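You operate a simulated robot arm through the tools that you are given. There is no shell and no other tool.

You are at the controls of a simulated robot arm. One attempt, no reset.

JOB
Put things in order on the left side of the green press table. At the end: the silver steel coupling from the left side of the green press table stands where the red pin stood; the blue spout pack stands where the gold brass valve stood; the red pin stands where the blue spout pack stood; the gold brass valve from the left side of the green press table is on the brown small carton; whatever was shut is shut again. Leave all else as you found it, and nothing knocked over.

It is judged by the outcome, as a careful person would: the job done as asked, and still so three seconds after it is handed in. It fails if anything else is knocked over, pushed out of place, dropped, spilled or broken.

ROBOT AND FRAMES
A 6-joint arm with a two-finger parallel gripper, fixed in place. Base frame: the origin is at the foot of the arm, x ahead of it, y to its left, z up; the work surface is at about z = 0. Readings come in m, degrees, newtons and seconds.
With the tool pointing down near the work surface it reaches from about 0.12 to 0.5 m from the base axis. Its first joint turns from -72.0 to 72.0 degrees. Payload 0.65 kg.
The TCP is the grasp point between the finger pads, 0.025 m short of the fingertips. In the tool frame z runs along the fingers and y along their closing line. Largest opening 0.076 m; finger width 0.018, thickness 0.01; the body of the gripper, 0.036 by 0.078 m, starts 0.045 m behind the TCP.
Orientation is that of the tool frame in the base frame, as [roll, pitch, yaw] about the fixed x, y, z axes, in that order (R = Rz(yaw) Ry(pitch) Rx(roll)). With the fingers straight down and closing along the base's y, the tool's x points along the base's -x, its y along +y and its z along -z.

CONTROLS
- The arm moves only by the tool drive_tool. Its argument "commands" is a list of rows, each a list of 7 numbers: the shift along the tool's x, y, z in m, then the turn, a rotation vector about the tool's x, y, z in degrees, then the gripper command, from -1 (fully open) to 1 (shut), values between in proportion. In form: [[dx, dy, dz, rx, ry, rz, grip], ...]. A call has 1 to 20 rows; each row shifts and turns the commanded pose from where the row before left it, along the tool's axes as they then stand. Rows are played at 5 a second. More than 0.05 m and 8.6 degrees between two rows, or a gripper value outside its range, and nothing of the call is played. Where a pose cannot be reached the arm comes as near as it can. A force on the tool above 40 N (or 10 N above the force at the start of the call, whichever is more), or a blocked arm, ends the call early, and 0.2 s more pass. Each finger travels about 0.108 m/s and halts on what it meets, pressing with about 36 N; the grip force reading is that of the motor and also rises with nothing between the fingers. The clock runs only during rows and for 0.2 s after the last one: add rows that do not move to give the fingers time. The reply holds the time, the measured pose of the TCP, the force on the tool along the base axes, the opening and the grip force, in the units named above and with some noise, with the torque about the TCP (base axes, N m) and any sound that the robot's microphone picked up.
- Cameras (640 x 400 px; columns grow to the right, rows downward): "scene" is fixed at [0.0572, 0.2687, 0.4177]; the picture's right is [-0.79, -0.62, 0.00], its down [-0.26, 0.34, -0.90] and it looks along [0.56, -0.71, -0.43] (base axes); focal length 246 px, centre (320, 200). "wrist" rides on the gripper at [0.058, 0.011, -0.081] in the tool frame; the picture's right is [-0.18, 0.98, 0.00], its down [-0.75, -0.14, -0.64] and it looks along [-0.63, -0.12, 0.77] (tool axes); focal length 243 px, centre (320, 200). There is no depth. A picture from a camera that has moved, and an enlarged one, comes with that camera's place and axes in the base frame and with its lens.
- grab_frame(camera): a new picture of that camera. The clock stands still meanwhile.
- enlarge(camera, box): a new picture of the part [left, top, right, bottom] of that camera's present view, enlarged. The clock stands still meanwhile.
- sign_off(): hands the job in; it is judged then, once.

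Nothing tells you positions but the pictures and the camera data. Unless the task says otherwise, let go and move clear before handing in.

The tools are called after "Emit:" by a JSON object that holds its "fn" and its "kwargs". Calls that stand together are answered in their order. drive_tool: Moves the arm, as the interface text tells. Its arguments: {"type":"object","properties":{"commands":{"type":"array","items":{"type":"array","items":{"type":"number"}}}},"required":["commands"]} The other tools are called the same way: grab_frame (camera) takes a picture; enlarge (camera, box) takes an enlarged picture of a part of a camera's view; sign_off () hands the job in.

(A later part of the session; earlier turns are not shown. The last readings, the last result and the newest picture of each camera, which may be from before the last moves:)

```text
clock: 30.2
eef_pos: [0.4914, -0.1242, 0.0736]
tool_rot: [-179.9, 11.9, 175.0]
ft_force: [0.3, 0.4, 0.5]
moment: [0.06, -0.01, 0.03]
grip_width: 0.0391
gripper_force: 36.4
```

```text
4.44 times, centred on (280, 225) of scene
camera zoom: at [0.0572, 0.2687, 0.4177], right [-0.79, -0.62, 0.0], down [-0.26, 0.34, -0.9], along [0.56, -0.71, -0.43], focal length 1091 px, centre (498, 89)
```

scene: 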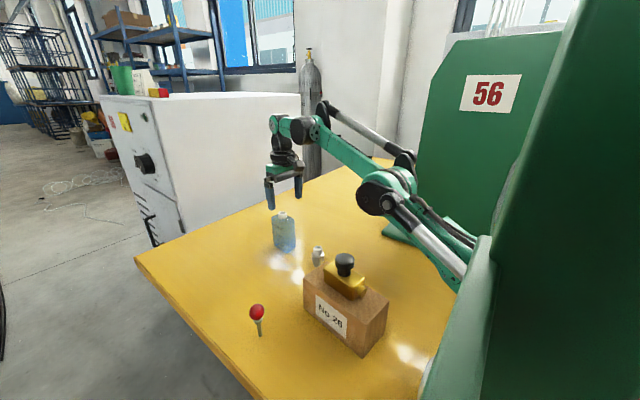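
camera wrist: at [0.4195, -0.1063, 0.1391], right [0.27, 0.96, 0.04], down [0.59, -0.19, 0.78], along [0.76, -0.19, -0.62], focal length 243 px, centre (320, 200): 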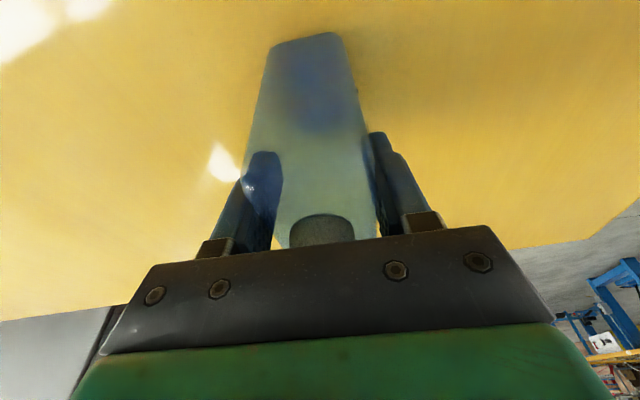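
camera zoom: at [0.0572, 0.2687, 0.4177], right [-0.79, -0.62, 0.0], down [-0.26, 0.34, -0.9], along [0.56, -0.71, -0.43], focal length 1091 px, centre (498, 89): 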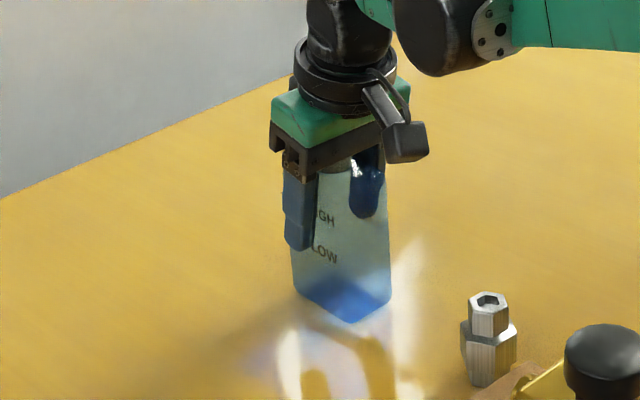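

The pack is held firmly and undeformed. I'll lift it slowly and straight up about 5 cm.

Emit:
{"fn": "drive_tool", "kwargs": {"commands": [[0, 0, 0, 0, 0, 0, 0.05], [-0.0004, 0, -0.002, 0, 0, 0, 0.05], [-0.0008, 0, -0.0039, 0, 0, 0, 0.05], [-0.0014, 0, -0.0068, 0, 0, 0, 0.05], [-0.0021, 0, -0.0098, 0, 0, 0, 0.05], [-0.0021, 0, -0.0098, 0, 0, 0, 0.05], [-0.0021, 0, -0.0098, 0, 0, 0, 0.05], [-0.0014, 0, -0.0068, 0, 0, 0, 0.05], [-0.0006, 0, -0.0029, 0, 0, 0, 0.05], [0, 0, 0, 0, 0, 0, 0.05], [0, 0, 0, 0, 0, 0, 0.05]]}}

Emit:
{"fn": "grab_frame", "kwargs": {"camera": "wrist"}}

Emit:
{"fn": "enlarge", "kwargs": {"camera": "scene", "box": [230, 140, 350, 270]}}

```text
clock: 32.6
eef_pos: [0.4922, -0.1254, 0.1273]
tool_rot: [180.0, 11.9, 175.1]
ft_force: [0.1, 0.4, -1.3]
moment: [-0.01, -0.01, -0.03]
grip_width: 0.039
gripper_force: 36.1
```

```text
taken
camera wrist: at [0.4193, -0.1068, 0.1918], right [0.27, 0.96, 0.04], down [0.59, -0.19, 0.78], along [0.76, -0.19, -0.62], focal length 243 px, centre (320, 200)
```

wrist: 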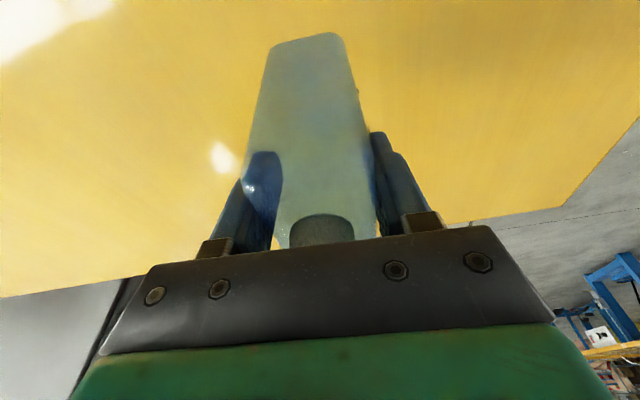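

```text
3.08 times, centred on (290, 205) of scene
camera zoom: at [0.0572, 0.2687, 0.4177], right [-0.79, -0.62, 0.0], down [-0.26, 0.34, -0.9], along [0.56, -0.71, -0.43], focal length 755 px, centre (412, 185)
```

zoom: 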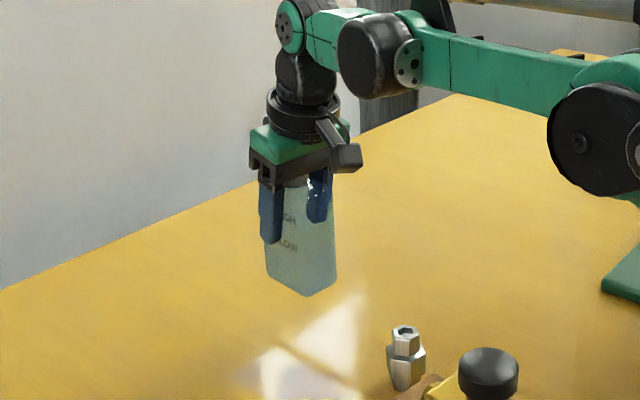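

The pack is up and level. I'll carry it slowly, in a straight line at constant orientation, to the valve's old spot at (0.410, 0.019).

Emit:
{"fn": "drive_tool", "kwargs": {"commands": [[0.00184, 0.00271, -0.00039, 0, 0, 0, 0.05], [0.00459, 0.00677, -0.00097, 0, 0, 0, 0.05], [0.00734, 0.01083, -0.00155, 0, 0, 0, 0.05], [0.00918, 0.01354, -0.00194, 0, 0, 0, 0.05], [0.00918, 0.01354, -0.00194, 0, 0, 0, 0.05], [0.00918, 0.01354, -0.00194, 0, 0, 0, 0.05], [0.00918, 0.01354, -0.00194, 0, 0, 0, 0.05], [0.00918, 0.01354, -0.00194, 0, 0, 0, 0.05], [0.00918, 0.01354, -0.00194, 0, 0, 0, 0.05], [0.00918, 0.01354, -0.00194, 0, 0, 0, 0.05], [0.00734, 0.01083, -0.00155, 0, 0, 0, 0.05], [0.00459, 0.00677, -0.00097, 0, 0, 0, 0.05], [0.00184, 0.00271, -0.00039, 0, 0, 0, 0.05], [0, 0, 0, 0, 0, 0, 0.05], [0, 0, 0, 0, 0, 0, 0.05]]}}

Emit:
{"fn": "grab_frame", "kwargs": {"camera": "wrist"}}

Emit:
{"fn": "enlarge", "kwargs": {"camera": "scene", "box": [200, 170, 340, 310]}}

```text
clock: 35.9
eef_pos: [0.4101, 0.0191, 0.1253]
tool_rot: [179.9, 11.8, 174.9]
ft_force: [0.6, 0.2, -1.4]
moment: [0.01, 0.04, -0.02]
grip_width: 0.0396
gripper_force: 36.6
```

```text
taken
camera wrist: at [0.3379, 0.0369, 0.1915], right [0.27, 0.96, 0.04], down [0.59, -0.19, 0.78], along [0.76, -0.19, -0.62], focal length 243 px, centre (320, 200)
```

wrist: 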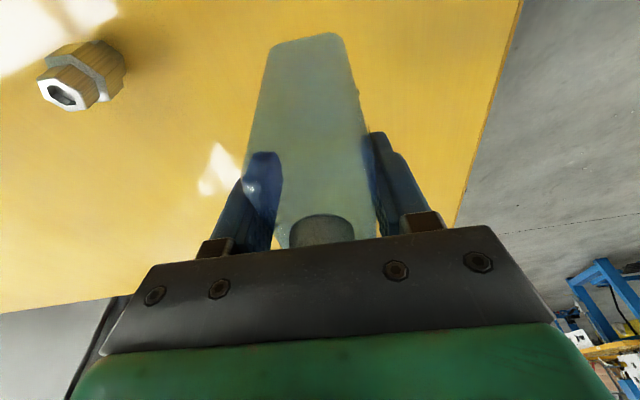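

```text
2.86 times, centred on (270, 240) of scene
camera zoom: at [0.0572, 0.2687, 0.4177], right [-0.79, -0.62, 0.0], down [-0.26, 0.34, -0.9], along [0.56, -0.71, -0.43], focal length 702 px, centre (463, 86)
```

zoom: 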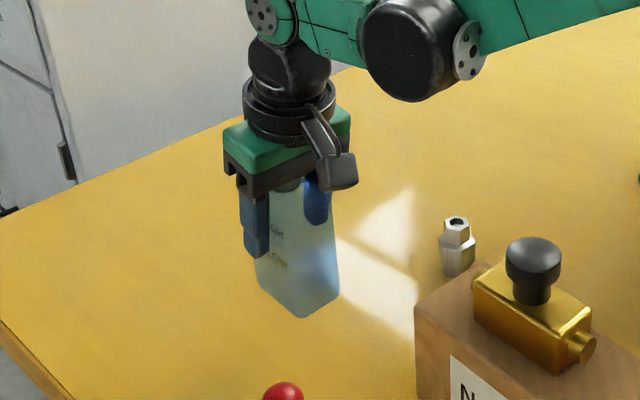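

The pack is over the valve's old spot and upright. I'll lower it about 4.9 cm gently, then feel for the table.

Emit:
{"fn": "drive_tool", "kwargs": {"commands": [[0.0004, 0, 0.002, 0, 0, 0, 0.05], [0.001, 0, 0.0049, 0, 0, 0, 0.05], [0.0016, 0, 0.0078, 0, 0, 0, 0.05], [0.0021, 0, 0.0098, 0, 0, 0, 0.05], [0.0021, 0, 0.0098, 0, 0, 0, 0.05], [0.0014, 0, 0.0069, 0, 0, 0, 0.05], [0.0008, 0, 0.0039, 0, 0, 0, 0.05], [0.0004, 0, 0.002, 0, 0, 0, 0.05], [0, 0, 0, 0, 0, 0, 0.05], [0, 0, 0, 0, 0, 0, 0.05]]}}

Emit:
{"fn": "enlarge", "kwargs": {"camera": "scene", "box": [200, 190, 320, 310]}}

```text
clock: 38.0
eef_pos: [0.4103, 0.0205, 0.0773]
tool_rot: [180.0, 12.0, 174.9]
ft_force: [0.0, -0.2, 1.2]
moment: [-0.01, 0.0, -0.01]
grip_width: 0.0394
gripper_force: 35.9
```

```text
3.33 times, centred on (260, 250) of scene
camera zoom: at [0.0572, 0.2687, 0.4177], right [-0.79, -0.62, 0.0], down [-0.26, 0.34, -0.9], along [0.56, -0.71, -0.43], focal length 818 px, centre (520, 33)
```

zoom: 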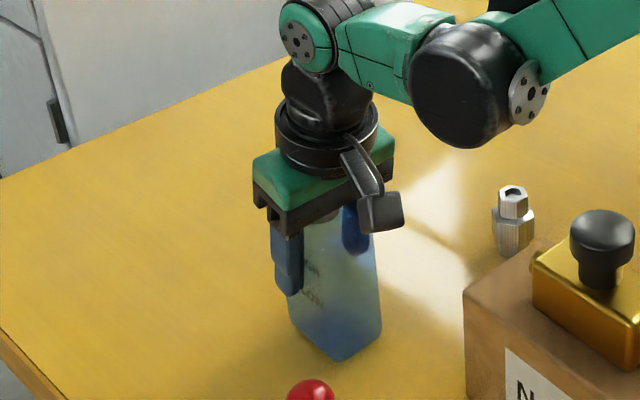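

About 3–4 mm remain by my count. I'll go down in 1 mm steps and watch the force.

Emit:
{"fn": "drive_tool", "kwargs": {"commands": [[0.0002, 0, 0.001, 0, 0, 0, 0.05], [0.0002, 0, 0.001, 0, 0, 0, 0.05], [0, 0, 0, 0, 0, 0, 0.05]]}}

```text
clock: 38.9
eef_pos: [0.4096, 0.0184, 0.0746]
tool_rot: [-180.0, 11.9, 174.9]
ft_force: [-0.6, 0.2, -1.1]
moment: [0.01, 0.04, -0.04]
grip_width: 0.0393
gripper_force: 36.8
```

Emit:
{"fn": "drive_tool", "kwargs": {"commands": [[0.0001, 0, 0.0006, 0, 0, 0, 0.05], [0.0001, 0, 0.0006, 0, 0, 0, 0.05], [0, 0, 0, 0, 0, 0, 0.05]]}}

```text
clock: 39.6
eef_pos: [0.4097, 0.0198, 0.075]
tool_rot: [179.9, 11.9, 175.0]
ft_force: [0.3, 0.7, -0.7]
moment: [0.02, -0.01, -0.01]
grip_width: 0.0396
gripper_force: 36.3
```

Emit:
{"fn": "drive_tool", "kwargs": {"commands": [[0.0001, 0, 0.0005, 0, 0, 0, 0.05], [0, 0, 0, 0, 0, 0, 0.05]]}}

Emit:
{"fn": "grab_frame", "kwargs": {"camera": "wrist"}}

```text
clock: 40.2
eef_pos: [0.4108, 0.0183, 0.0735]
tool_rot: [179.9, 11.9, 175.0]
ft_force: [-0.2, -0.4, -0.5]
moment: [-0.01, 0.01, 0.0]
grip_width: 0.0391
gripper_force: 36.4
```

```text
taken
camera wrist: at [0.3383, 0.0364, 0.1397], right [0.27, 0.96, 0.04], down [0.59, -0.19, 0.78], along [0.76, -0.19, -0.62], focal length 243 px, centre (320, 200)
```

wrist: 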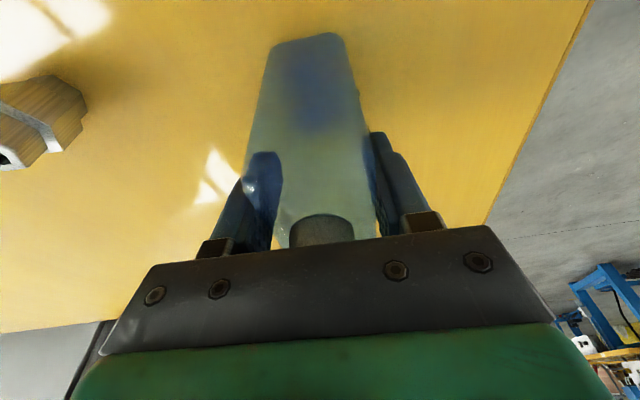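

The camera height shows about 0.6 mm left before table contact. I'm lowering that last bit.

Emit:
{"fn": "drive_tool", "kwargs": {"commands": [[0.0001, 0, 0.0004, 0, 0, 0, 0.05], [0, 0, 0, 0, 0, 0, 0.05]]}}

```text
clock: 40.9
eef_pos: [0.41, 0.0195, 0.0741]
tool_rot: [179.9, 11.9, 175.0]
ft_force: [0.2, 0.2, -0.6]
moment: [-0.01, 0.02, 0.0]
grip_width: 0.0392
gripper_force: 36.1
```

Emit:
{"fn": "drive_tool", "kwargs": {"commands": [[0.0001, 0, 0.0004, 0, 0, 0, 0.05], [0, 0, 0, 0, 0, 0, 0.05]]}}

Emit:
{"fn": "enlarge", "kwargs": {"camera": "scene", "box": [220, 210, 300, 310]}}

```text
clock: 41.5
eef_pos: [0.4108, 0.0182, 0.0728]
tool_rot: [180.0, 11.9, 175.0]
ft_force: [0.3, 0.3, -0.2]
moment: [0.0, 0.0, 0.01]
grip_width: 0.0396
gripper_force: 36.0
```

```text
4.00 times, centred on (260, 260) of scene
camera zoom: at [0.0572, 0.2687, 0.4177], right [-0.79, -0.62, 0.0], down [-0.26, 0.34, -0.9], along [0.56, -0.71, -0.43], focal length 982 px, centre (560, -40)
```

zoom: 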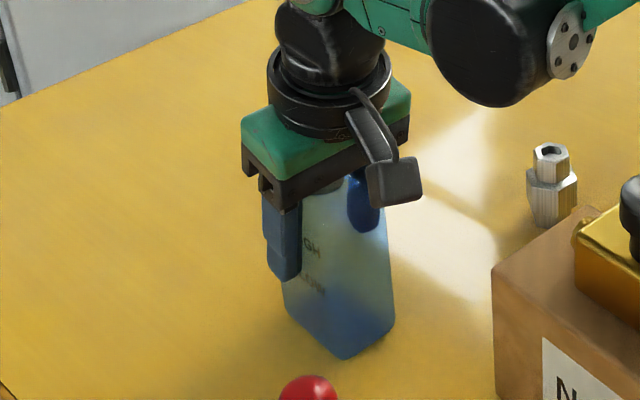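

Emit:
{"fn": "drive_tool", "kwargs": {"commands": [[0.0001, 0, 0.0004, 0, 0, 0, 0.05], [0, 0, 0, 0, 0, 0, 0.05]]}}

```text
clock: 42.0
eef_pos: [0.4102, 0.0186, 0.0735]
tool_rot: [-180.0, 11.9, 175.0]
ft_force: [-4.5, -0.3, 24.9]
moment: [0.05, 0.25, 0.01]
grip_width: 0.0397
gripper_force: 36.0
```

Contact with the table at 25 N. I'll back off a fraction and then release.

Emit:
{"fn": "drive_tool", "kwargs": {"commands": [[-5e-05, 0, -0.00025, 0, 0, 0, 0.05], [0, 0, 0, 0, 0, 0, 0.05]]}}

```text
clock: 42.6
eef_pos: [0.4097, 0.0182, 0.0729]
tool_rot: [-179.9, 11.9, 175.0]
ft_force: [-0.4, -1.5, 15.8]
moment: [0.01, -0.01, 0.0]
grip_width: 0.0395
gripper_force: 36.4
```

Emit:
{"fn": "drive_tool", "kwargs": {"commands": [[-3e-05, 0, -0.00015, 0, 0, 0, 0.05], [0, 0, 0, 0, 0, 0, 0.05]]}}

```text
clock: 43.2
eef_pos: [0.4099, 0.0195, 0.0746]
tool_rot: [180.0, 12.0, 175.0]
ft_force: [0.2, -0.2, 15.5]
moment: [-0.1, -0.09, 0.0]
grip_width: 0.0394
gripper_force: 35.6
```

Small residual press is fine. I'm opening slowly and evenly.

Emit:
{"fn": "drive_tool", "kwargs": {"commands": [[0, 0, 0, 0, 0, 0, -0.06], [0, 0, 0, 0, 0, 0, -0.15], [0, 0, 0, 0, 0, 0, -0.3], [0, 0, 0, 0, 0, 0, -0.6], [0, 0, 0, 0, 0, 0, -1], [0, 0, 0, 0, 0, 0, -1]]}}

Emit:
{"fn": "grab_frame", "kwargs": {"camera": "wrist"}}

Emit:
{"fn": "enlarge", "kwargs": {"camera": "scene", "box": [220, 210, 300, 310]}}

```text
clock: 44.6
eef_pos: [0.4091, 0.0178, 0.073]
tool_rot: [180.0, 11.9, 175.0]
ft_force: [-0.4, -1.1, 0.1]
moment: [-0.01, -0.02, -0.03]
grip_width: 0.076
gripper_force: 0.0
```

```text
taken
camera wrist: at [0.3381, 0.0365, 0.1388], right [0.27, 0.96, 0.04], down [0.59, -0.19, 0.78], along [0.76, -0.19, -0.62], focal length 243 px, centre (320, 200)
```

wrist: 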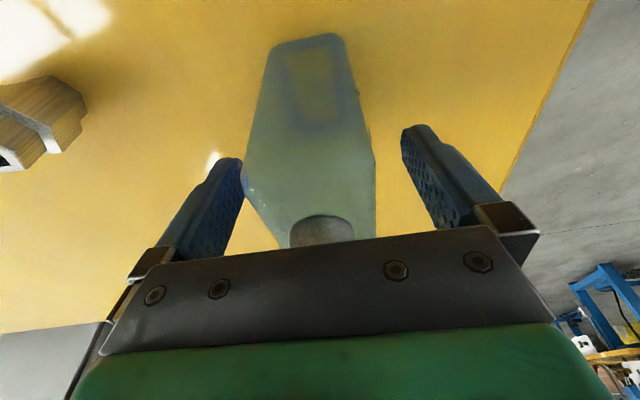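

```text
4.00 times, centred on (260, 260) of scene
camera zoom: at [0.0572, 0.2687, 0.4177], right [-0.79, -0.62, 0.0], down [-0.26, 0.34, -0.9], along [0.56, -0.71, -0.43], focal length 982 px, centre (560, -40)
```

zoom: 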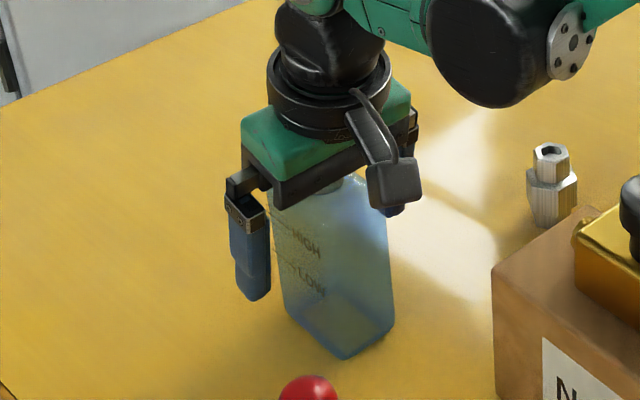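

The pack stands on the valve's spot and the gripper is open. I'll back out along the tool axis and move to a hover over the pin, keeping the same tilt.

Emit:
{"fn": "drive_tool", "kwargs": {"commands": [[0, 0, -0.005, 0, 0, 0, -1], [0, 0, -0.015, 0, 0, 0, -1], [0, 0, -0.03, 0, 0, 0, -1], [0, 0, -0.04, 0, 0, 0, -1], [0, 0, -0.04, 0, 0, 0, -1], [0.0212, 0.018, 0.0007, 0, 0, 0, -1], [0.0212, 0.018, 0.0007, 0, 0, 0, -1], [0.0212, 0.018, 0.0007, 0, 0, 0, -1], [0.0212, 0.018, 0.0007, 0, 0, 0, -1], [0, 0, 0, 0, 0, 0, -1], [0, 0, 0, 0, 0, 0, -1]]}}

Emit:
{"fn": "grab_frame", "kwargs": {"camera": "wrist"}}

Emit:
{"fn": "grab_frame", "kwargs": {"camera": "scene"}}

Emit:
{"fn": "enlarge", "kwargs": {"camera": "scene", "box": [220, 210, 340, 350]}}

```text
clock: 47.0
eef_pos: [0.3085, 0.1002, 0.1792]
tool_rot: [-180.0, 11.9, 175.0]
ft_force: [0.0, 0.0, -0.2]
moment: [-0.02, 0.01, 0.0]
grip_width: 0.0759
gripper_force: 0.0
```

```text
taken
camera wrist: at [0.2356, 0.1179, 0.2453], right [0.27, 0.96, 0.04], down [0.59, -0.19, 0.78], along [0.76, -0.19, -0.62], focal length 243 px, centre (320, 200)
```

wrist: 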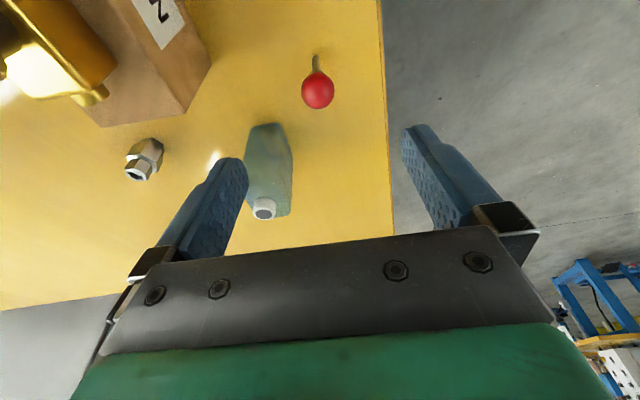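

```text
taken
```

scene: 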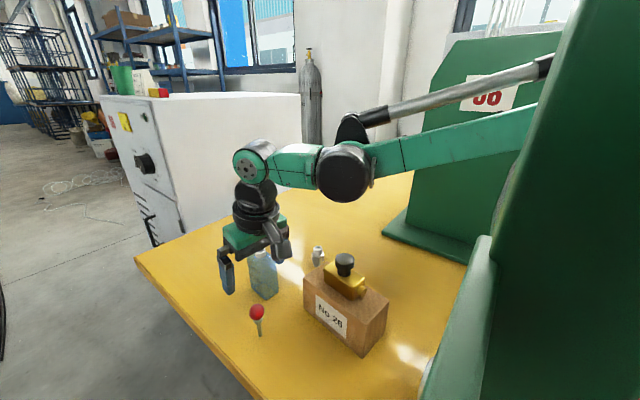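

```text
2.86 times, centred on (280, 280) of scene
camera zoom: at [0.0572, 0.2687, 0.4177], right [-0.79, -0.62, 0.0], down [-0.26, 0.34, -0.9], along [0.56, -0.71, -0.43], focal length 702 px, centre (434, -29)
```

zoom: 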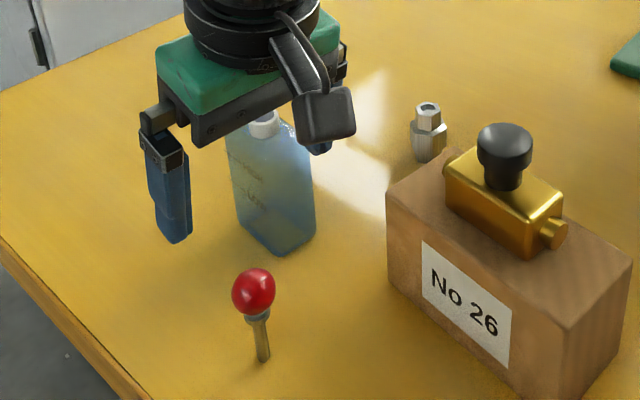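

The pack stands upright and nothing else has moved. I'll zoom in on the pin to line up.

Emit:
{"fn": "enlarge", "kwargs": {"camera": "wrist", "box": [270, 40, 370, 130]}}

```text
4.44 times, centred on (320, 85) of wrist
camera zoom: at [0.2356, 0.1179, 0.2453], right [0.27, 0.96, 0.04], down [0.59, -0.19, 0.78], along [0.76, -0.19, -0.62], focal length 1078 px, centre (320, 711)
```

zoom: 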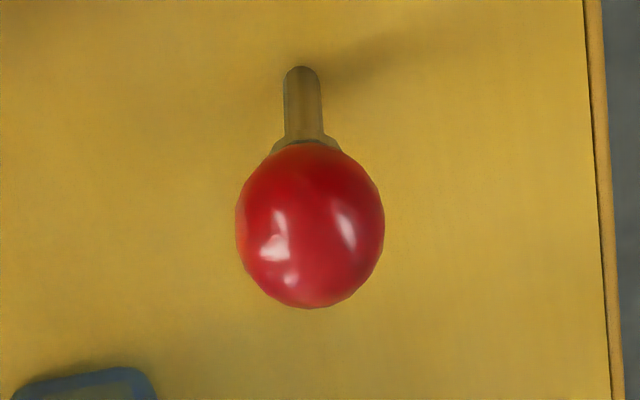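

The pin's ball is at about (0.3317, 0.0975, 0.057). I'll descend along the tool axis so the pads straddle it.

Emit:
{"fn": "drive_tool", "kwargs": {"commands": [[0.0015, -0.0009, 0, 0, 0, 0, -1], [0, 0, 0.03, 0, 0, 0, -1], [0, 0, 0.03, 0, 0, 0, -1], [0, 0, 0.025, 0, 0, 0, -1], [0, 0, 0.02, 0, 0, 0, -1], [0, 0, 0.012, 0, 0, 0, -1], [0, 0, 0.006, 0, 0, 0, -1], [0, 0, 0, 0, 0, 0, -1], [0, 0, 0, 0, 0, 0, -1]]}}

Emit:
{"fn": "grab_frame", "kwargs": {"camera": "wrist"}}

Emit:
{"fn": "enlarge", "kwargs": {"camera": "scene", "box": [200, 230, 320, 350]}}

```text
clock: 49.0
eef_pos: [0.333, 0.0976, 0.0594]
tool_rot: [180.0, 11.8, 175.0]
ft_force: [0.1, 0.1, 0.4]
moment: [0.0, 0.02, -0.02]
grip_width: 0.0759
gripper_force: 0.0
```

```text
taken
camera wrist: at [0.2599, 0.1147, 0.1246], right [0.27, 0.96, 0.04], down [0.59, -0.19, 0.78], along [0.76, -0.19, -0.62], focal length 243 px, centre (320, 200)
```

wrist: 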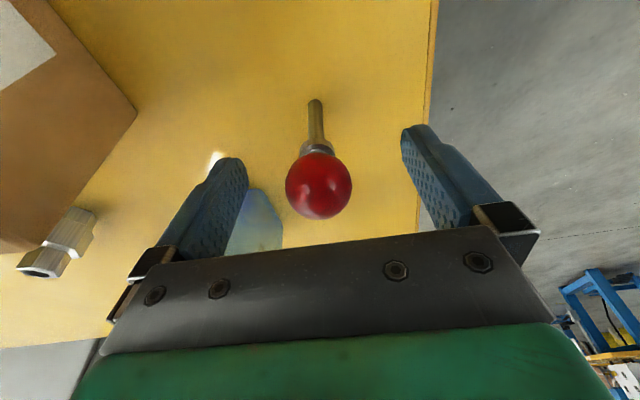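

```text
3.33 times, centred on (260, 290) of scene
camera zoom: at [0.0572, 0.2687, 0.4177], right [-0.79, -0.62, 0.0], down [-0.26, 0.34, -0.9], along [0.56, -0.71, -0.43], focal length 818 px, centre (520, -100)
```

zoom: 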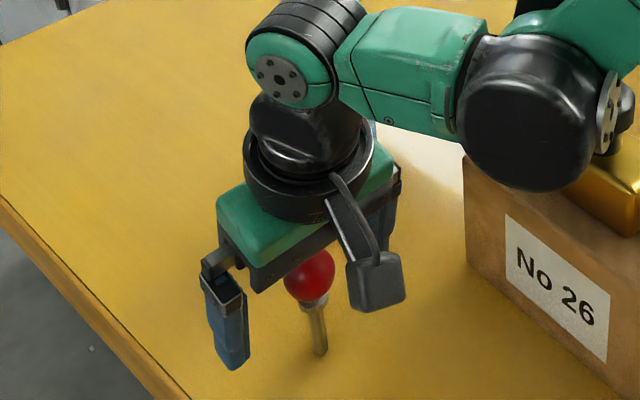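

The ball is right at the TCP point. I'm closing slowly on it.

Emit:
{"fn": "drive_tool", "kwargs": {"commands": [[0, 0, 0, 0, 0, 0, -0.5], [0, 0, 0, 0, 0, 0, 0.0], [0, 0, 0, 0, 0, 0, 0.15], [0, 0, 0, 0, 0, 0, 0.22], [0, 0, 0, 0, 0, 0, 0.28], [0, 0, 0, 0, 0, 0, 0.35], [0, 0, 0, 0, 0, 0, 0.45], [0, 0, 0, 0, 0, 0, 0.45]]}}

Emit:
{"fn": "grab_frame", "kwargs": {"camera": "wrist"}}

Emit:
{"fn": "enlarge", "kwargs": {"camera": "scene", "box": [200, 230, 320, 350]}}

```text
clock: 50.9
eef_pos: [0.3319, 0.0967, 0.0593]
tool_rot: [180.0, 11.9, 175.0]
ft_force: [0.6, 0.5, -0.5]
moment: [0.03, -0.02, 0.01]
grip_width: 0.0244
gripper_force: 36.2
```

```text
taken
camera wrist: at [0.2599, 0.1147, 0.1246], right [0.27, 0.96, 0.04], down [0.59, -0.19, 0.78], along [0.76, -0.19, -0.62], focal length 243 px, centre (320, 200)
```

wrist: 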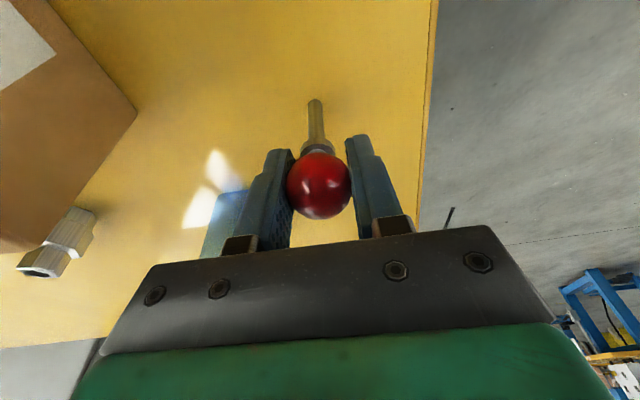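

```text
3.33 times, centred on (260, 290) of scene
camera zoom: at [0.0572, 0.2687, 0.4177], right [-0.79, -0.62, 0.0], down [-0.26, 0.34, -0.9], along [0.56, -0.71, -0.43], focal length 818 px, centre (520, -100)
```

zoom: 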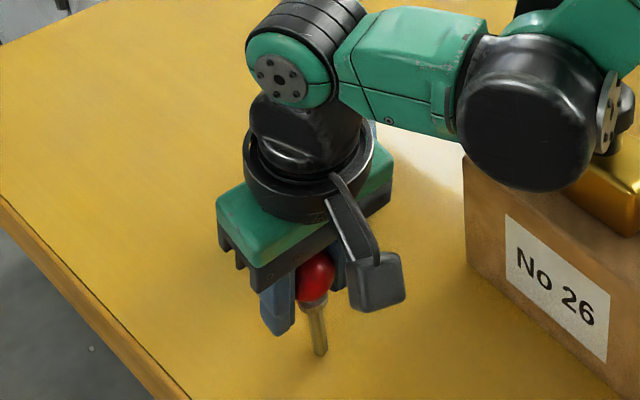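

The ball is gripped and the pin is still upright. I'll lift it straight up, high enough for its tip to clear the pack.

Emit:
{"fn": "drive_tool", "kwargs": {"commands": [[-0.00103, 0, -0.0049, 0, 0, 0, 0.5], [-0.0031, 0, -0.0147, 0, 0, 0, 0.5], [-0.0052, 0, -0.0245, 0, 0, 0, 0.5], [-0.0062, 0, -0.0294, 0, 0, 0, 0.5], [-0.0062, 0, -0.0294, 0, 0, 0, 0.5], [-0.0052, 0, -0.0245, 0, 0, 0, 0.5], [-0.0025, 0, -0.0117, 0, 0, 0, 0.5], [-0.00103, 0, -0.0049, 0, 0, 0, 0.5], [0, 0, 0, 0, 0, 0, 0.5]]}}

Emit:
{"fn": "grab_frame", "kwargs": {"camera": "wrist"}}

Emit:
{"fn": "enlarge", "kwargs": {"camera": "scene", "box": [180, 160, 340, 320]}}

```text
clock: 52.9
eef_pos: [0.3314, 0.0973, 0.2065]
tool_rot: [-179.9, 12.0, 174.9]
ft_force: [-0.6, -0.4, -1.1]
moment: [0.02, -0.03, -0.03]
grip_width: 0.0245
gripper_force: 36.5
```

```text
taken
camera wrist: at [0.2593, 0.1149, 0.2719], right [0.27, 0.96, 0.04], down [0.59, -0.19, 0.78], along [0.76, -0.19, -0.62], focal length 243 px, centre (320, 200)
```

wrist: 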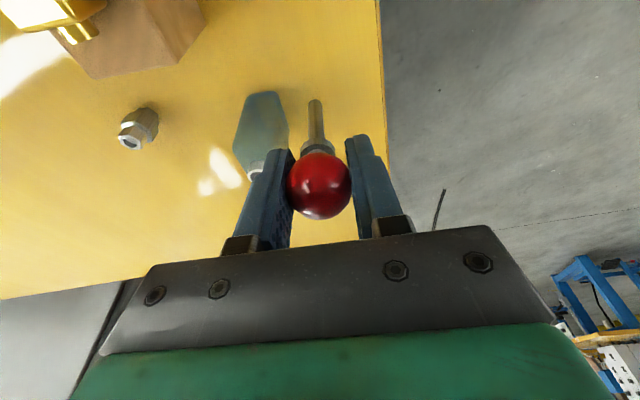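

```text
2.50 times, centred on (260, 240) of scene
camera zoom: at [0.0572, 0.2687, 0.4177], right [-0.79, -0.62, 0.0], down [-0.26, 0.34, -0.9], along [0.56, -0.71, -0.43], focal length 614 px, centre (470, 100)
```

zoom: 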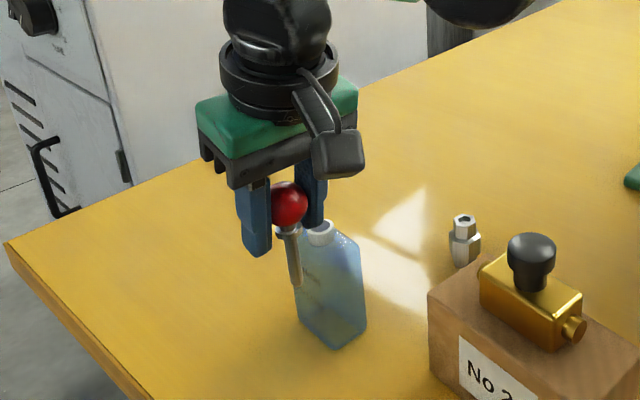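

The pin hangs straight and clears the pack. I'll carry it over to the pack's old spot at (0.492, -0.123) and come down to a hover there.

Emit:
{"fn": "drive_tool", "kwargs": {"commands": [[-0.008, -0.0125, 0.0017, 0, 0, 0, 0.5], [-0.0157, -0.025, 0.0033, 0, 0, 0, 0.5], [-0.0157, -0.025, 0.0033, 0, 0, 0, 0.5], [-0.0157, -0.025, 0.0033, 0, 0, 0, 0.5], [-0.0157, -0.025, 0.0033, 0, 0, 0, 0.5], [-0.0157, -0.025, 0.0033, 0, 0, 0, 0.5], [-0.008, -0.0125, 0.0017, 0, 0, 0, 0.5], [-0.0063, -0.0056, 0.01, 0, 0, 0, 0.5], [-0.0126, -0.0112, 0.02, 0, 0, 0, 0.5], [-0.0126, -0.0112, 0.02, 0, 0, 0, 0.5], [-0.0126, -0.0112, 0.02, 0, 0, 0, 0.5], [-0.0126, -0.0112, 0.02, 0, 0, 0, 0.5], [-0.0063, -0.0056, 0.01, 0, 0, 0, 0.5], [0, 0, 0, 0, 0, 0, 0.5], [0, 0, 0, 0, 0, 0, 0.5]]}}

Emit:
{"fn": "grab_frame", "kwargs": {"camera": "wrist"}}

Emit:
{"fn": "enlarge", "kwargs": {"camera": "scene", "box": [210, 140, 370, 300]}}

```text
clock: 56.0
eef_pos: [0.4916, -0.1253, 0.1215]
tool_rot: [179.9, 11.8, 175.0]
ft_force: [0.4, -0.4, 0.2]
moment: [-0.05, -0.03, 0.0]
grip_width: 0.025
gripper_force: 35.5
```

```text
taken
camera wrist: at [0.4195, -0.1061, 0.1868], right [0.27, 0.96, 0.04], down [0.59, -0.19, 0.78], along [0.76, -0.19, -0.62], focal length 243 px, centre (320, 200)
```

wrist: 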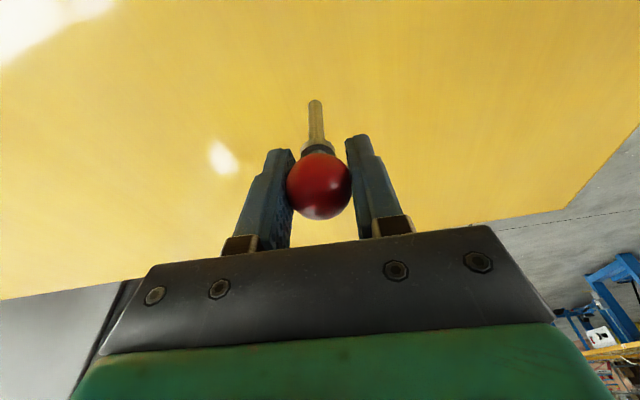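

```text
2.50 times, centred on (290, 220) of scene
camera zoom: at [0.0572, 0.2687, 0.4177], right [-0.79, -0.62, 0.0], down [-0.26, 0.34, -0.9], along [0.56, -0.71, -0.43], focal length 614 px, centre (395, 150)
```

zoom: 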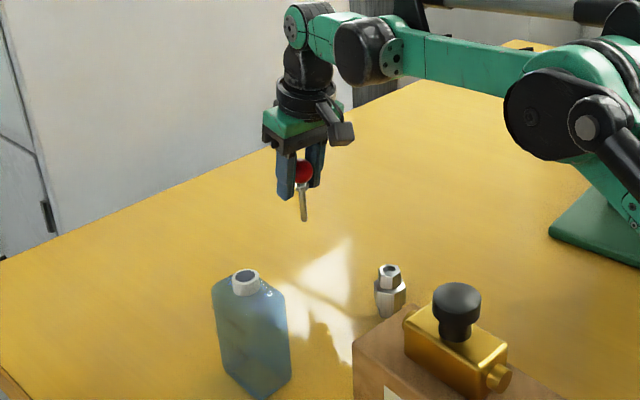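

I'm over the target spot. Now I'll lower the pin to a few millimetres above the table.

Emit:
{"fn": "drive_tool", "kwargs": {"commands": [[0.0021, 0, 0.0098, 0, 0, 0, 0.5], [0.0031, 0, 0.0147, 0, 0, 0, 0.5], [0.0031, 0, 0.0147, 0, 0, 0, 0.5], [0.0021, 0, 0.0098, 0, 0, 0, 0.5], [0.0012, 0, 0.0059, 0, 0, 0, 0.5], [0.0004, 0, 0.002, 0, 0, 0, 0.5], [0, 0, 0, 0, 0, 0, 0.5], [0, 0, 0, 0, 0, 0, 0.5]]}}

Emit:
{"fn": "grab_frame", "kwargs": {"camera": "wrist"}}

Emit:
{"fn": "enlarge", "kwargs": {"camera": "scene", "box": [240, 170, 320, 270]}}

```text
clock: 57.9
eef_pos: [0.4915, -0.1229, 0.0636]
tool_rot: [-179.9, 11.9, 175.0]
ft_force: [0.0, 0.0, -0.3]
moment: [0.0, 0.0, 0.01]
grip_width: 0.0248
gripper_force: 35.2
```

```text
taken
camera wrist: at [0.4195, -0.106, 0.1291], right [0.27, 0.96, 0.04], down [0.59, -0.19, 0.78], along [0.76, -0.19, -0.62], focal length 243 px, centre (320, 200)
```

wrist: 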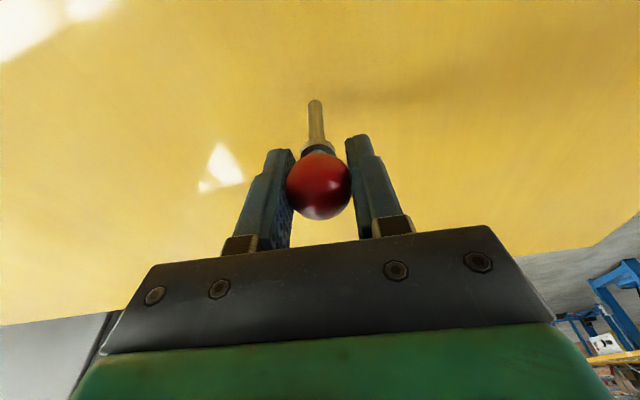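

```text
4.00 times, centred on (280, 220) of scene
camera zoom: at [0.0572, 0.2687, 0.4177], right [-0.79, -0.62, 0.0], down [-0.26, 0.34, -0.9], along [0.56, -0.71, -0.43], focal length 982 px, centre (480, 120)
```

zoom: 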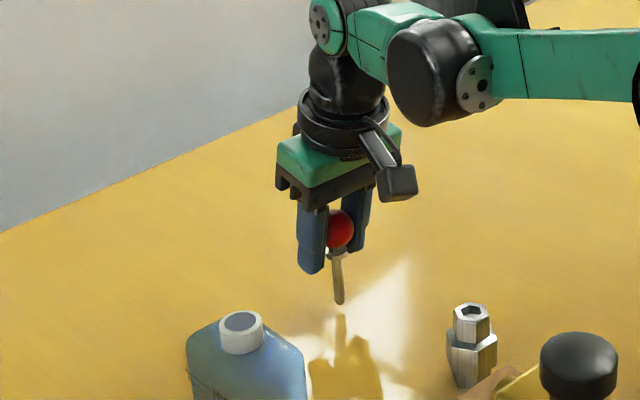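

About 4.5 mm remain by the camera height. I'm stepping down the rest.

Emit:
{"fn": "drive_tool", "kwargs": {"commands": [[0.0003, 0, 0.0015, 0, 0, 0, 0.5], [0.0003, 0, 0.0015, 0, 0, 0, 0.5], [0.0002, 0, 0.0008, 0, 0, 0, 0.5], [0, 0, 0, 0, 0, 0, 0.5]]}}

Emit:
{"fn": "grab_frame", "kwargs": {"camera": "wrist"}}

```text
clock: 58.9
eef_pos: [0.4911, -0.1233, 0.059]
tool_rot: [-180.0, 11.9, 175.0]
ft_force: [-0.3, -0.2, -0.3]
moment: [-0.01, 0.01, 0.01]
grip_width: 0.0246
gripper_force: 35.7
```

```text
taken
camera wrist: at [0.4195, -0.1059, 0.1253], right [0.27, 0.96, 0.04], down [0.59, -0.19, 0.78], along [0.76, -0.19, -0.62], focal length 243 px, centre (320, 200)
```

wrist: 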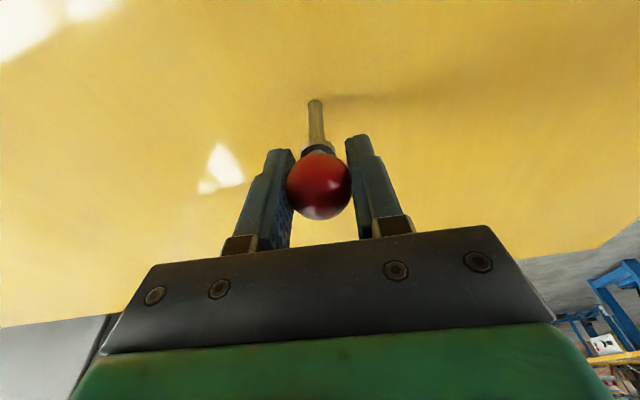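

Emit:
{"fn": "drive_tool", "kwargs": {"commands": [[0.0001, 0, 0.0004, 0, 0, 0, 0.5], [0, 0, 0, 0, 0, 0, 0.5]]}}

```text
clock: 59.5
eef_pos: [0.4919, -0.1236, 0.059]
tool_rot: [179.9, 11.9, 175.1]
ft_force: [-0.4, 0.2, 0.5]
moment: [0.02, 0.02, 0.01]
grip_width: 0.0247
gripper_force: 35.8
```

Emit:
{"fn": "drive_tool", "kwargs": {"commands": [[5e-05, 0, 0.0003, 0, 0, 0, 0.5], [0, 0, 0, 0, 0, 0, 0.5]]}}

```text
clock: 60.0
eef_pos: [0.4913, -0.1232, 0.0595]
tool_rot: [-180.0, 11.9, 175.0]
ft_force: [0.0, 0.5, -1.3]
moment: [0.01, 0.02, -0.03]
grip_width: 0.025
gripper_force: 35.7
```

Emit:
{"fn": "drive_tool", "kwargs": {"commands": [[5e-05, 0, 0.0003, 0, 0, 0, 0.5], [0, 0, 0, 0, 0, 0, 0.5]]}}

Emit:
{"fn": "grab_frame", "kwargs": {"camera": "wrist"}}

```text
clock: 60.6
eef_pos: [0.4912, -0.1241, 0.0591]
tool_rot: [179.9, 11.9, 175.0]
ft_force: [0.9, -0.1, 1.2]
moment: [0.0, 0.02, -0.01]
grip_width: 0.0246
gripper_force: 35.9
```

```text
taken
camera wrist: at [0.4193, -0.1059, 0.1246], right [0.27, 0.96, 0.04], down [0.59, -0.19, 0.78], along [0.76, -0.19, -0.62], focal length 243 px, centre (320, 200)
```

wrist: 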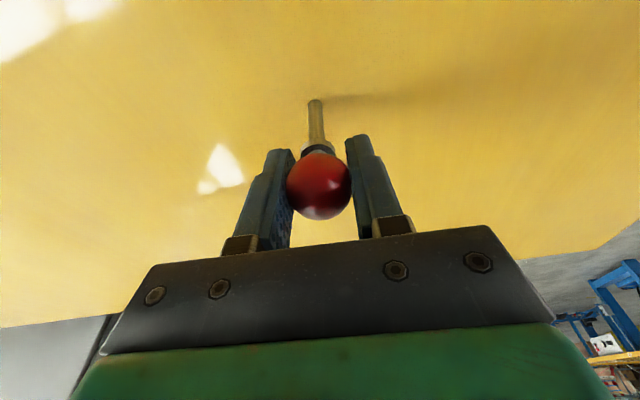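

Emit:
{"fn": "drive_tool", "kwargs": {"commands": [[4e-05, 0, 0.0002, 0, 0, 0, 0.5], [0, 0, 0, 0, 0, 0, 0.5]]}}

```text
clock: 61.2
eef_pos: [0.4914, -0.123, 0.058]
tool_rot: [-180.0, 12.0, 175.0]
ft_force: [-1.7, -0.1, 15.5]
moment: [0.03, 0.11, 0.02]
grip_width: 0.0246
gripper_force: 35.6
```

Contact made. I'll ease the pressure slightly and then open slowly.

Emit:
{"fn": "drive_tool", "kwargs": {"commands": [[-2e-05, 0, -0.00012, 0, 0, 0, 0.5], [0, 0, 0, 0, 0, 0, 0.5]]}}

```text
clock: 61.9
eef_pos: [0.4921, -0.1231, 0.0586]
tool_rot: [-180.0, 12.0, 175.1]
ft_force: [-0.5, -0.6, 15.4]
moment: [-0.04, 0.1, -0.02]
grip_width: 0.0247
gripper_force: 35.6
```

Emit:
{"fn": "drive_tool", "kwargs": {"commands": [[-4e-05, 0, -0.0002, 0, 0, 0, 0.5], [0, 0, 0, 0, 0, 0, 0.5]]}}

```text
clock: 62.5
eef_pos: [0.4921, -0.123, 0.0581]
tool_rot: [180.0, 12.0, 175.0]
ft_force: [1.2, 1.0, 5.4]
moment: [0.06, -0.05, -0.02]
grip_width: 0.0247
gripper_force: 36.5
```

Light contact. I'm opening slowly.

Emit:
{"fn": "drive_tool", "kwargs": {"commands": [[0, 0, 0, 0, 0, 0, 0.33], [0, 0, 0, 0, 0, 0, 0.28], [0, 0, 0, 0, 0, 0, 0.2], [0, 0, 0, 0, 0, 0, 0.1], [0, 0, 0, 0, 0, 0, -0.2], [0, 0, 0, 0, 0, 0, -0.6], [0, 0, 0, 0, 0, 0, -1], [0, 0, 0, 0, 0, 0, -1]]}}

Emit:
{"fn": "grab_frame", "kwargs": {"camera": "wrist"}}

Emit:
{"fn": "enlarge", "kwargs": {"camera": "scene", "box": [240, 170, 320, 270]}}

```text
clock: 64.2
eef_pos: [0.4921, -0.1237, 0.0595]
tool_rot: [-179.9, 12.0, 175.0]
ft_force: [0.5, 0.7, 0.4]
moment: [0.0, -0.01, 0.01]
grip_width: 0.076
gripper_force: 0.0
```

```text
taken
camera wrist: at [0.4194, -0.106, 0.1244], right [0.27, 0.96, 0.04], down [0.59, -0.19, 0.78], along [0.76, -0.19, -0.62], focal length 243 px, centre (320, 200)
```

wrist: 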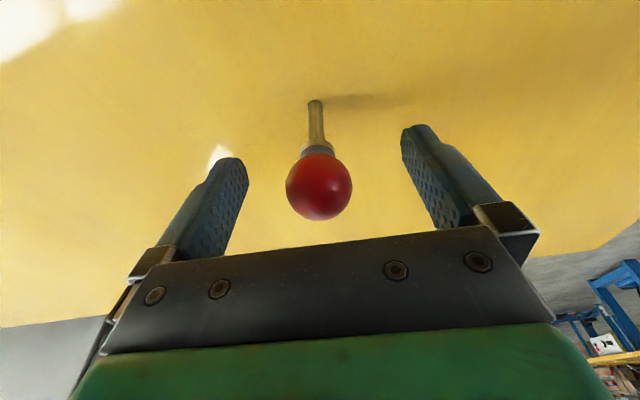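

```text
4.00 times, centred on (280, 220) of scene
camera zoom: at [0.0572, 0.2687, 0.4177], right [-0.79, -0.62, 0.0], down [-0.26, 0.34, -0.9], along [0.56, -0.71, -0.43], focal length 982 px, centre (480, 120)
```

zoom: 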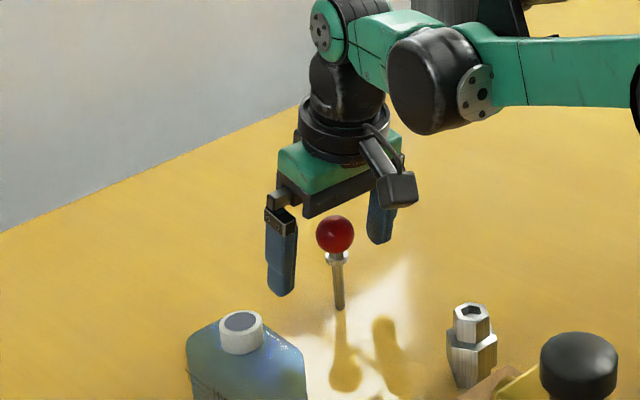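

The pin stands at the pack's old spot. I'll back out along the tool axis, bring the gripper upright, and hover over the coupling turned to match its flats.

Emit:
{"fn": "drive_tool", "kwargs": {"commands": [[0, 0, -0.005, 0, 0, 0, -1], [0, 0, -0.015, 0, 0, 0, -1], [0, 0, -0.03, 0, 0, 0, -1], [0, 0, -0.035, 0, 0, 0, -1], [0, 0, -0.035, 0, 0, 0, -1], [0.0302, -0.0028, -0.0132, 0, 0, 0, -1], [0.0302, -0.0028, -0.0132, 0, 0, 0, -1], [0.0302, -0.0028, -0.0132, 0, 0, 0, -1], [0, 0, 0, 0, 5.95, 0, -1], [0, 0, 0, 0, 5.95, 0, -1], [0, 0, 0, 0, 0, -6.85, -1], [0, 0, 0, 0, 0, -6.85, -1], [0, 0, 0, 0, 0, -6.85, -1], [0, 0, 0, 0, 0, -6.85, -1], [0, 0, 0, 0, 0, 0, -1], [0, 0, 0, 0, 0, 0, -1]]}}

Emit:
{"fn": "grab_frame", "kwargs": {"camera": "wrist"}}

Emit:
{"fn": "enlarge", "kwargs": {"camera": "wrist", "box": [260, 10, 380, 130]}}

Emit:
{"fn": "grab_frame", "kwargs": {"camera": "scene"}}

```text
clock: 67.7
eef_pos: [0.3692, -0.1216, 0.1953]
tool_rot: [179.9, 0.0, -157.6]
ft_force: [-0.2, 0.0, -0.4]
moment: [-0.04, 0.01, 0.0]
grip_width: 0.0763
gripper_force: 0.0
```

```text
taken
camera wrist: at [0.3117, -0.1332, 0.2756], right [-0.2, 0.98, 0.0], down [0.75, 0.16, 0.64], along [0.63, 0.13, -0.77], focal length 243 px, centre (320, 200)
```

wrist: 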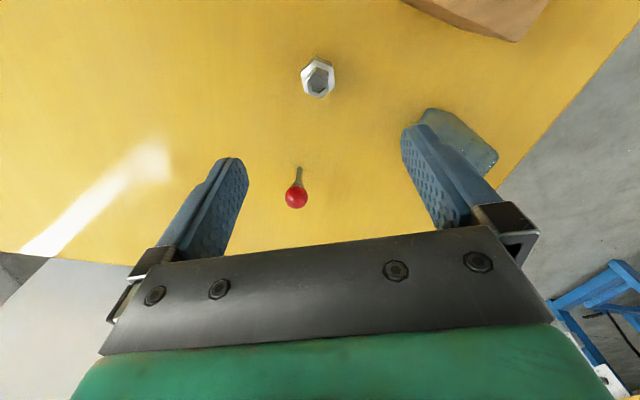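

```text
3.33 times, centred on (320, 70) of wrist
camera zoom: at [0.3117, -0.1332, 0.2756], right [-0.2, 0.98, 0.0], down [0.75, 0.16, 0.64], along [0.63, 0.13, -0.77], focal length 809 px, centre (320, 633)
```

zoom: 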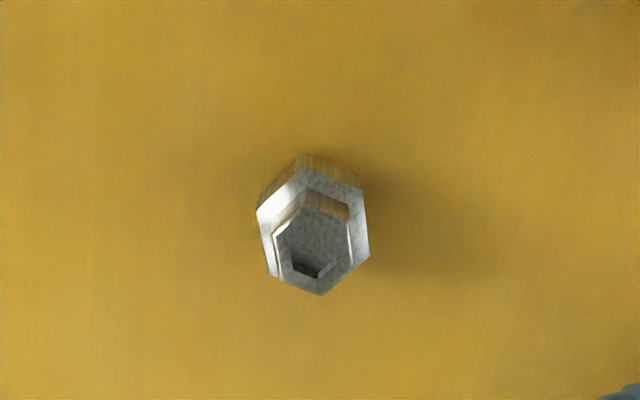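

```text
taken
```

scene: 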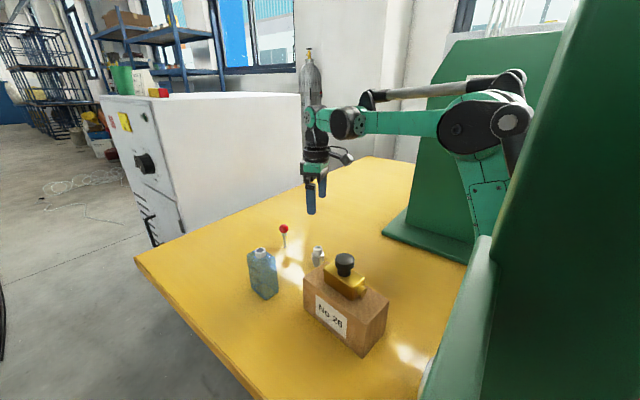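

The coupling is about 1.7 mm off-centre and its flats match the gripper. I'll correct that and descend 0.165 m to z of about 0.030.

Emit:
{"fn": "drive_tool", "kwargs": {"commands": [[0, -0.0017, 0, 0, 0, 0, -1], [0, 0, 0.035, 0, 0, 0, -1], [0, 0, 0.035, 0, 0, 0, -1], [0, 0, 0.035, 0, 0, 0, -1], [0, 0, 0.025, 0, 0, 0, -1], [0, 0, 0.02, 0, 0, 0, -1], [0, 0, 0.01, 0, 0, 0, -1], [0, 0, 0.004, 0, 0, 0, -1], [0, 0, 0, 0, 0, 0, -1], [0, 0, 0, 0, 0, 0, -1]]}}

Emit:
{"fn": "grab_frame", "kwargs": {"camera": "wrist"}}

Emit:
{"fn": "enlarge", "kwargs": {"camera": "scene", "box": [260, 190, 360, 290]}}

```text
clock: 69.8
eef_pos: [0.37, -0.1222, 0.0315]
tool_rot: [179.9, 0.0, -157.7]
ft_force: [0.8, -0.2, -0.4]
moment: [-0.01, -0.04, 0.0]
grip_width: 0.0761
gripper_force: 0.0
```

```text
taken
camera wrist: at [0.3125, -0.1348, 0.1119], right [-0.2, 0.98, 0.0], down [0.75, 0.16, 0.64], along [0.63, 0.13, -0.77], focal length 243 px, centre (320, 200)
```

wrist: 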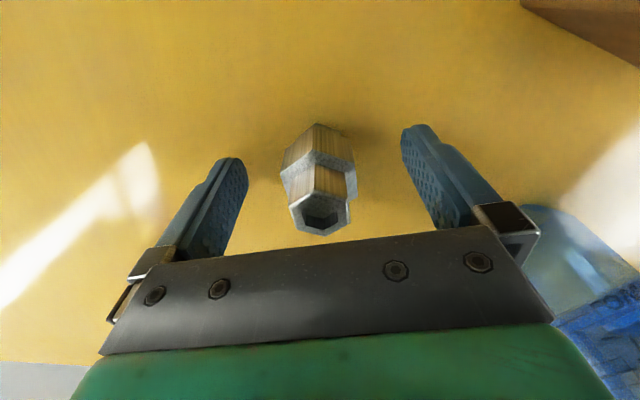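

```text
4.00 times, centred on (310, 240) of scene
camera zoom: at [0.0572, 0.2687, 0.4177], right [-0.79, -0.62, 0.0], down [-0.26, 0.34, -0.9], along [0.56, -0.71, -0.43], focal length 982 px, centre (360, 40)
```

zoom: 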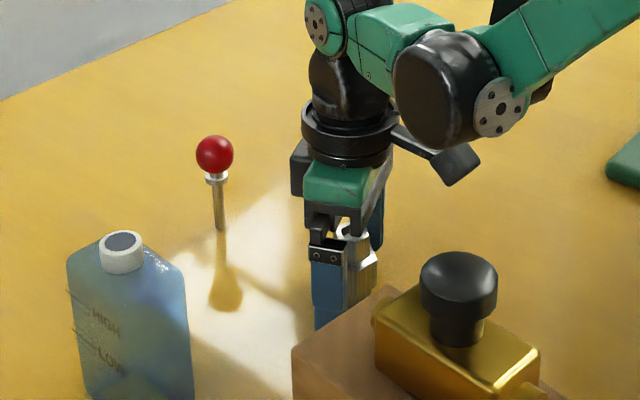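

Centred. I'm closing gradually on the coupling.

Emit:
{"fn": "drive_tool", "kwargs": {"commands": [[0, 0, 0, 0, 0, 0, -0.5], [0, 0, 0, 0, 0, 0, 0.0], [0, 0, 0, 0, 0, 0, 0.15], [0, 0, 0, 0, 0, 0, 0.22], [0, 0, 0, 0, 0, 0, 0.3], [0, 0, 0, 0, 0, 0, 0.5], [0, 0, 0, 0, 0, 0, 0.6], [0, 0, 0, 0, 0, 0, 0.6]]}}

Emit:
{"fn": "grab_frame", "kwargs": {"camera": "wrist"}}

```text
clock: 71.7
eef_pos: [0.371, -0.1233, 0.0326]
tool_rot: [-180.0, 0.1, -157.6]
ft_force: [-0.9, 0.0, 0.2]
moment: [0.05, 0.06, 0.01]
grip_width: 0.0315
gripper_force: 36.0
```

```text
taken
camera wrist: at [0.3125, -0.1349, 0.112], right [-0.2, 0.98, 0.0], down [0.75, 0.16, 0.64], along [0.63, 0.13, -0.77], focal length 243 px, centre (320, 200)
```

wrist: 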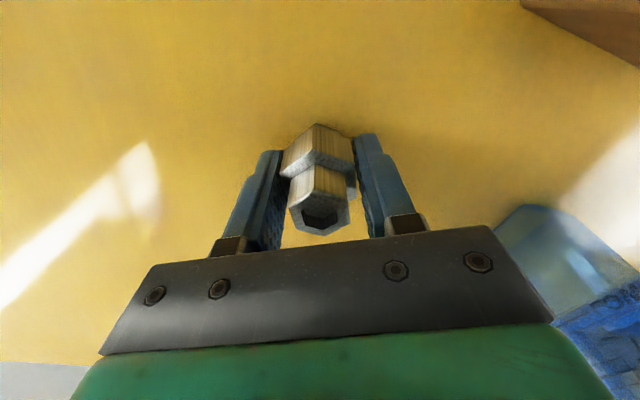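

The coupling is gripped at 31.5 mm. I'll lift it 16 cm straight up.

Emit:
{"fn": "drive_tool", "kwargs": {"commands": [[0, 0, -0.005, 0, 0, 0, 0.7], [0, 0, -0.015, 0, 0, 0, 0.7], [0, 0, -0.025, 0, 0, 0, 0.7], [0, 0, -0.03, 0, 0, 0, 0.7], [0, 0, -0.03, 0, 0, 0, 0.7], [0, 0, -0.03, 0, 0, 0, 0.7], [0, 0, -0.018, 0, 0, 0, 0.7], [0, 0, -0.007, 0, 0, 0, 0.7], [0, 0, 0, 0, 0, 0, 0.7]]}}

Emit:
{"fn": "grab_frame", "kwargs": {"camera": "wrist"}}

Emit:
{"fn": "grab_frame", "kwargs": {"camera": "scene"}}

```text
clock: 73.7
eef_pos: [0.3694, -0.1232, 0.1927]
tool_rot: [180.0, -0.1, -157.5]
ft_force: [-0.2, 0.2, -1.8]
moment: [-0.04, -0.01, -0.02]
grip_width: 0.0314
gripper_force: 36.7
```

```text
taken
camera wrist: at [0.3122, -0.1346, 0.2719], right [-0.2, 0.98, 0.0], down [0.75, 0.16, 0.64], along [0.63, 0.13, -0.77], focal length 243 px, centre (320, 200)
```

wrist: 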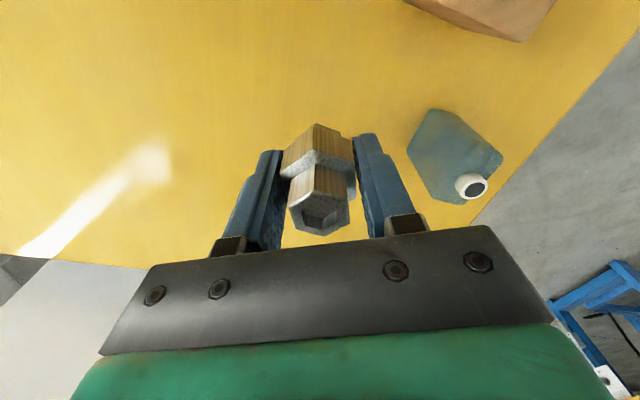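

```text
taken
```

scene: 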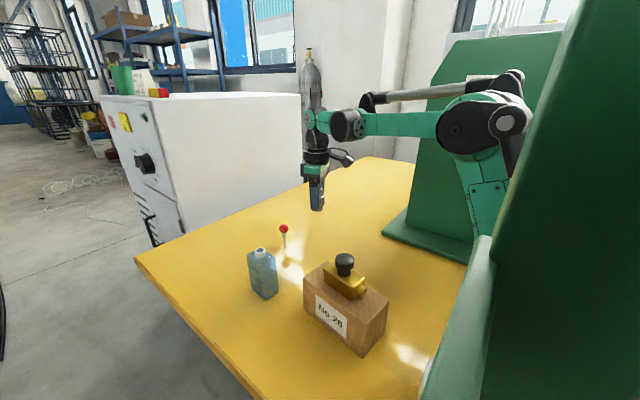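

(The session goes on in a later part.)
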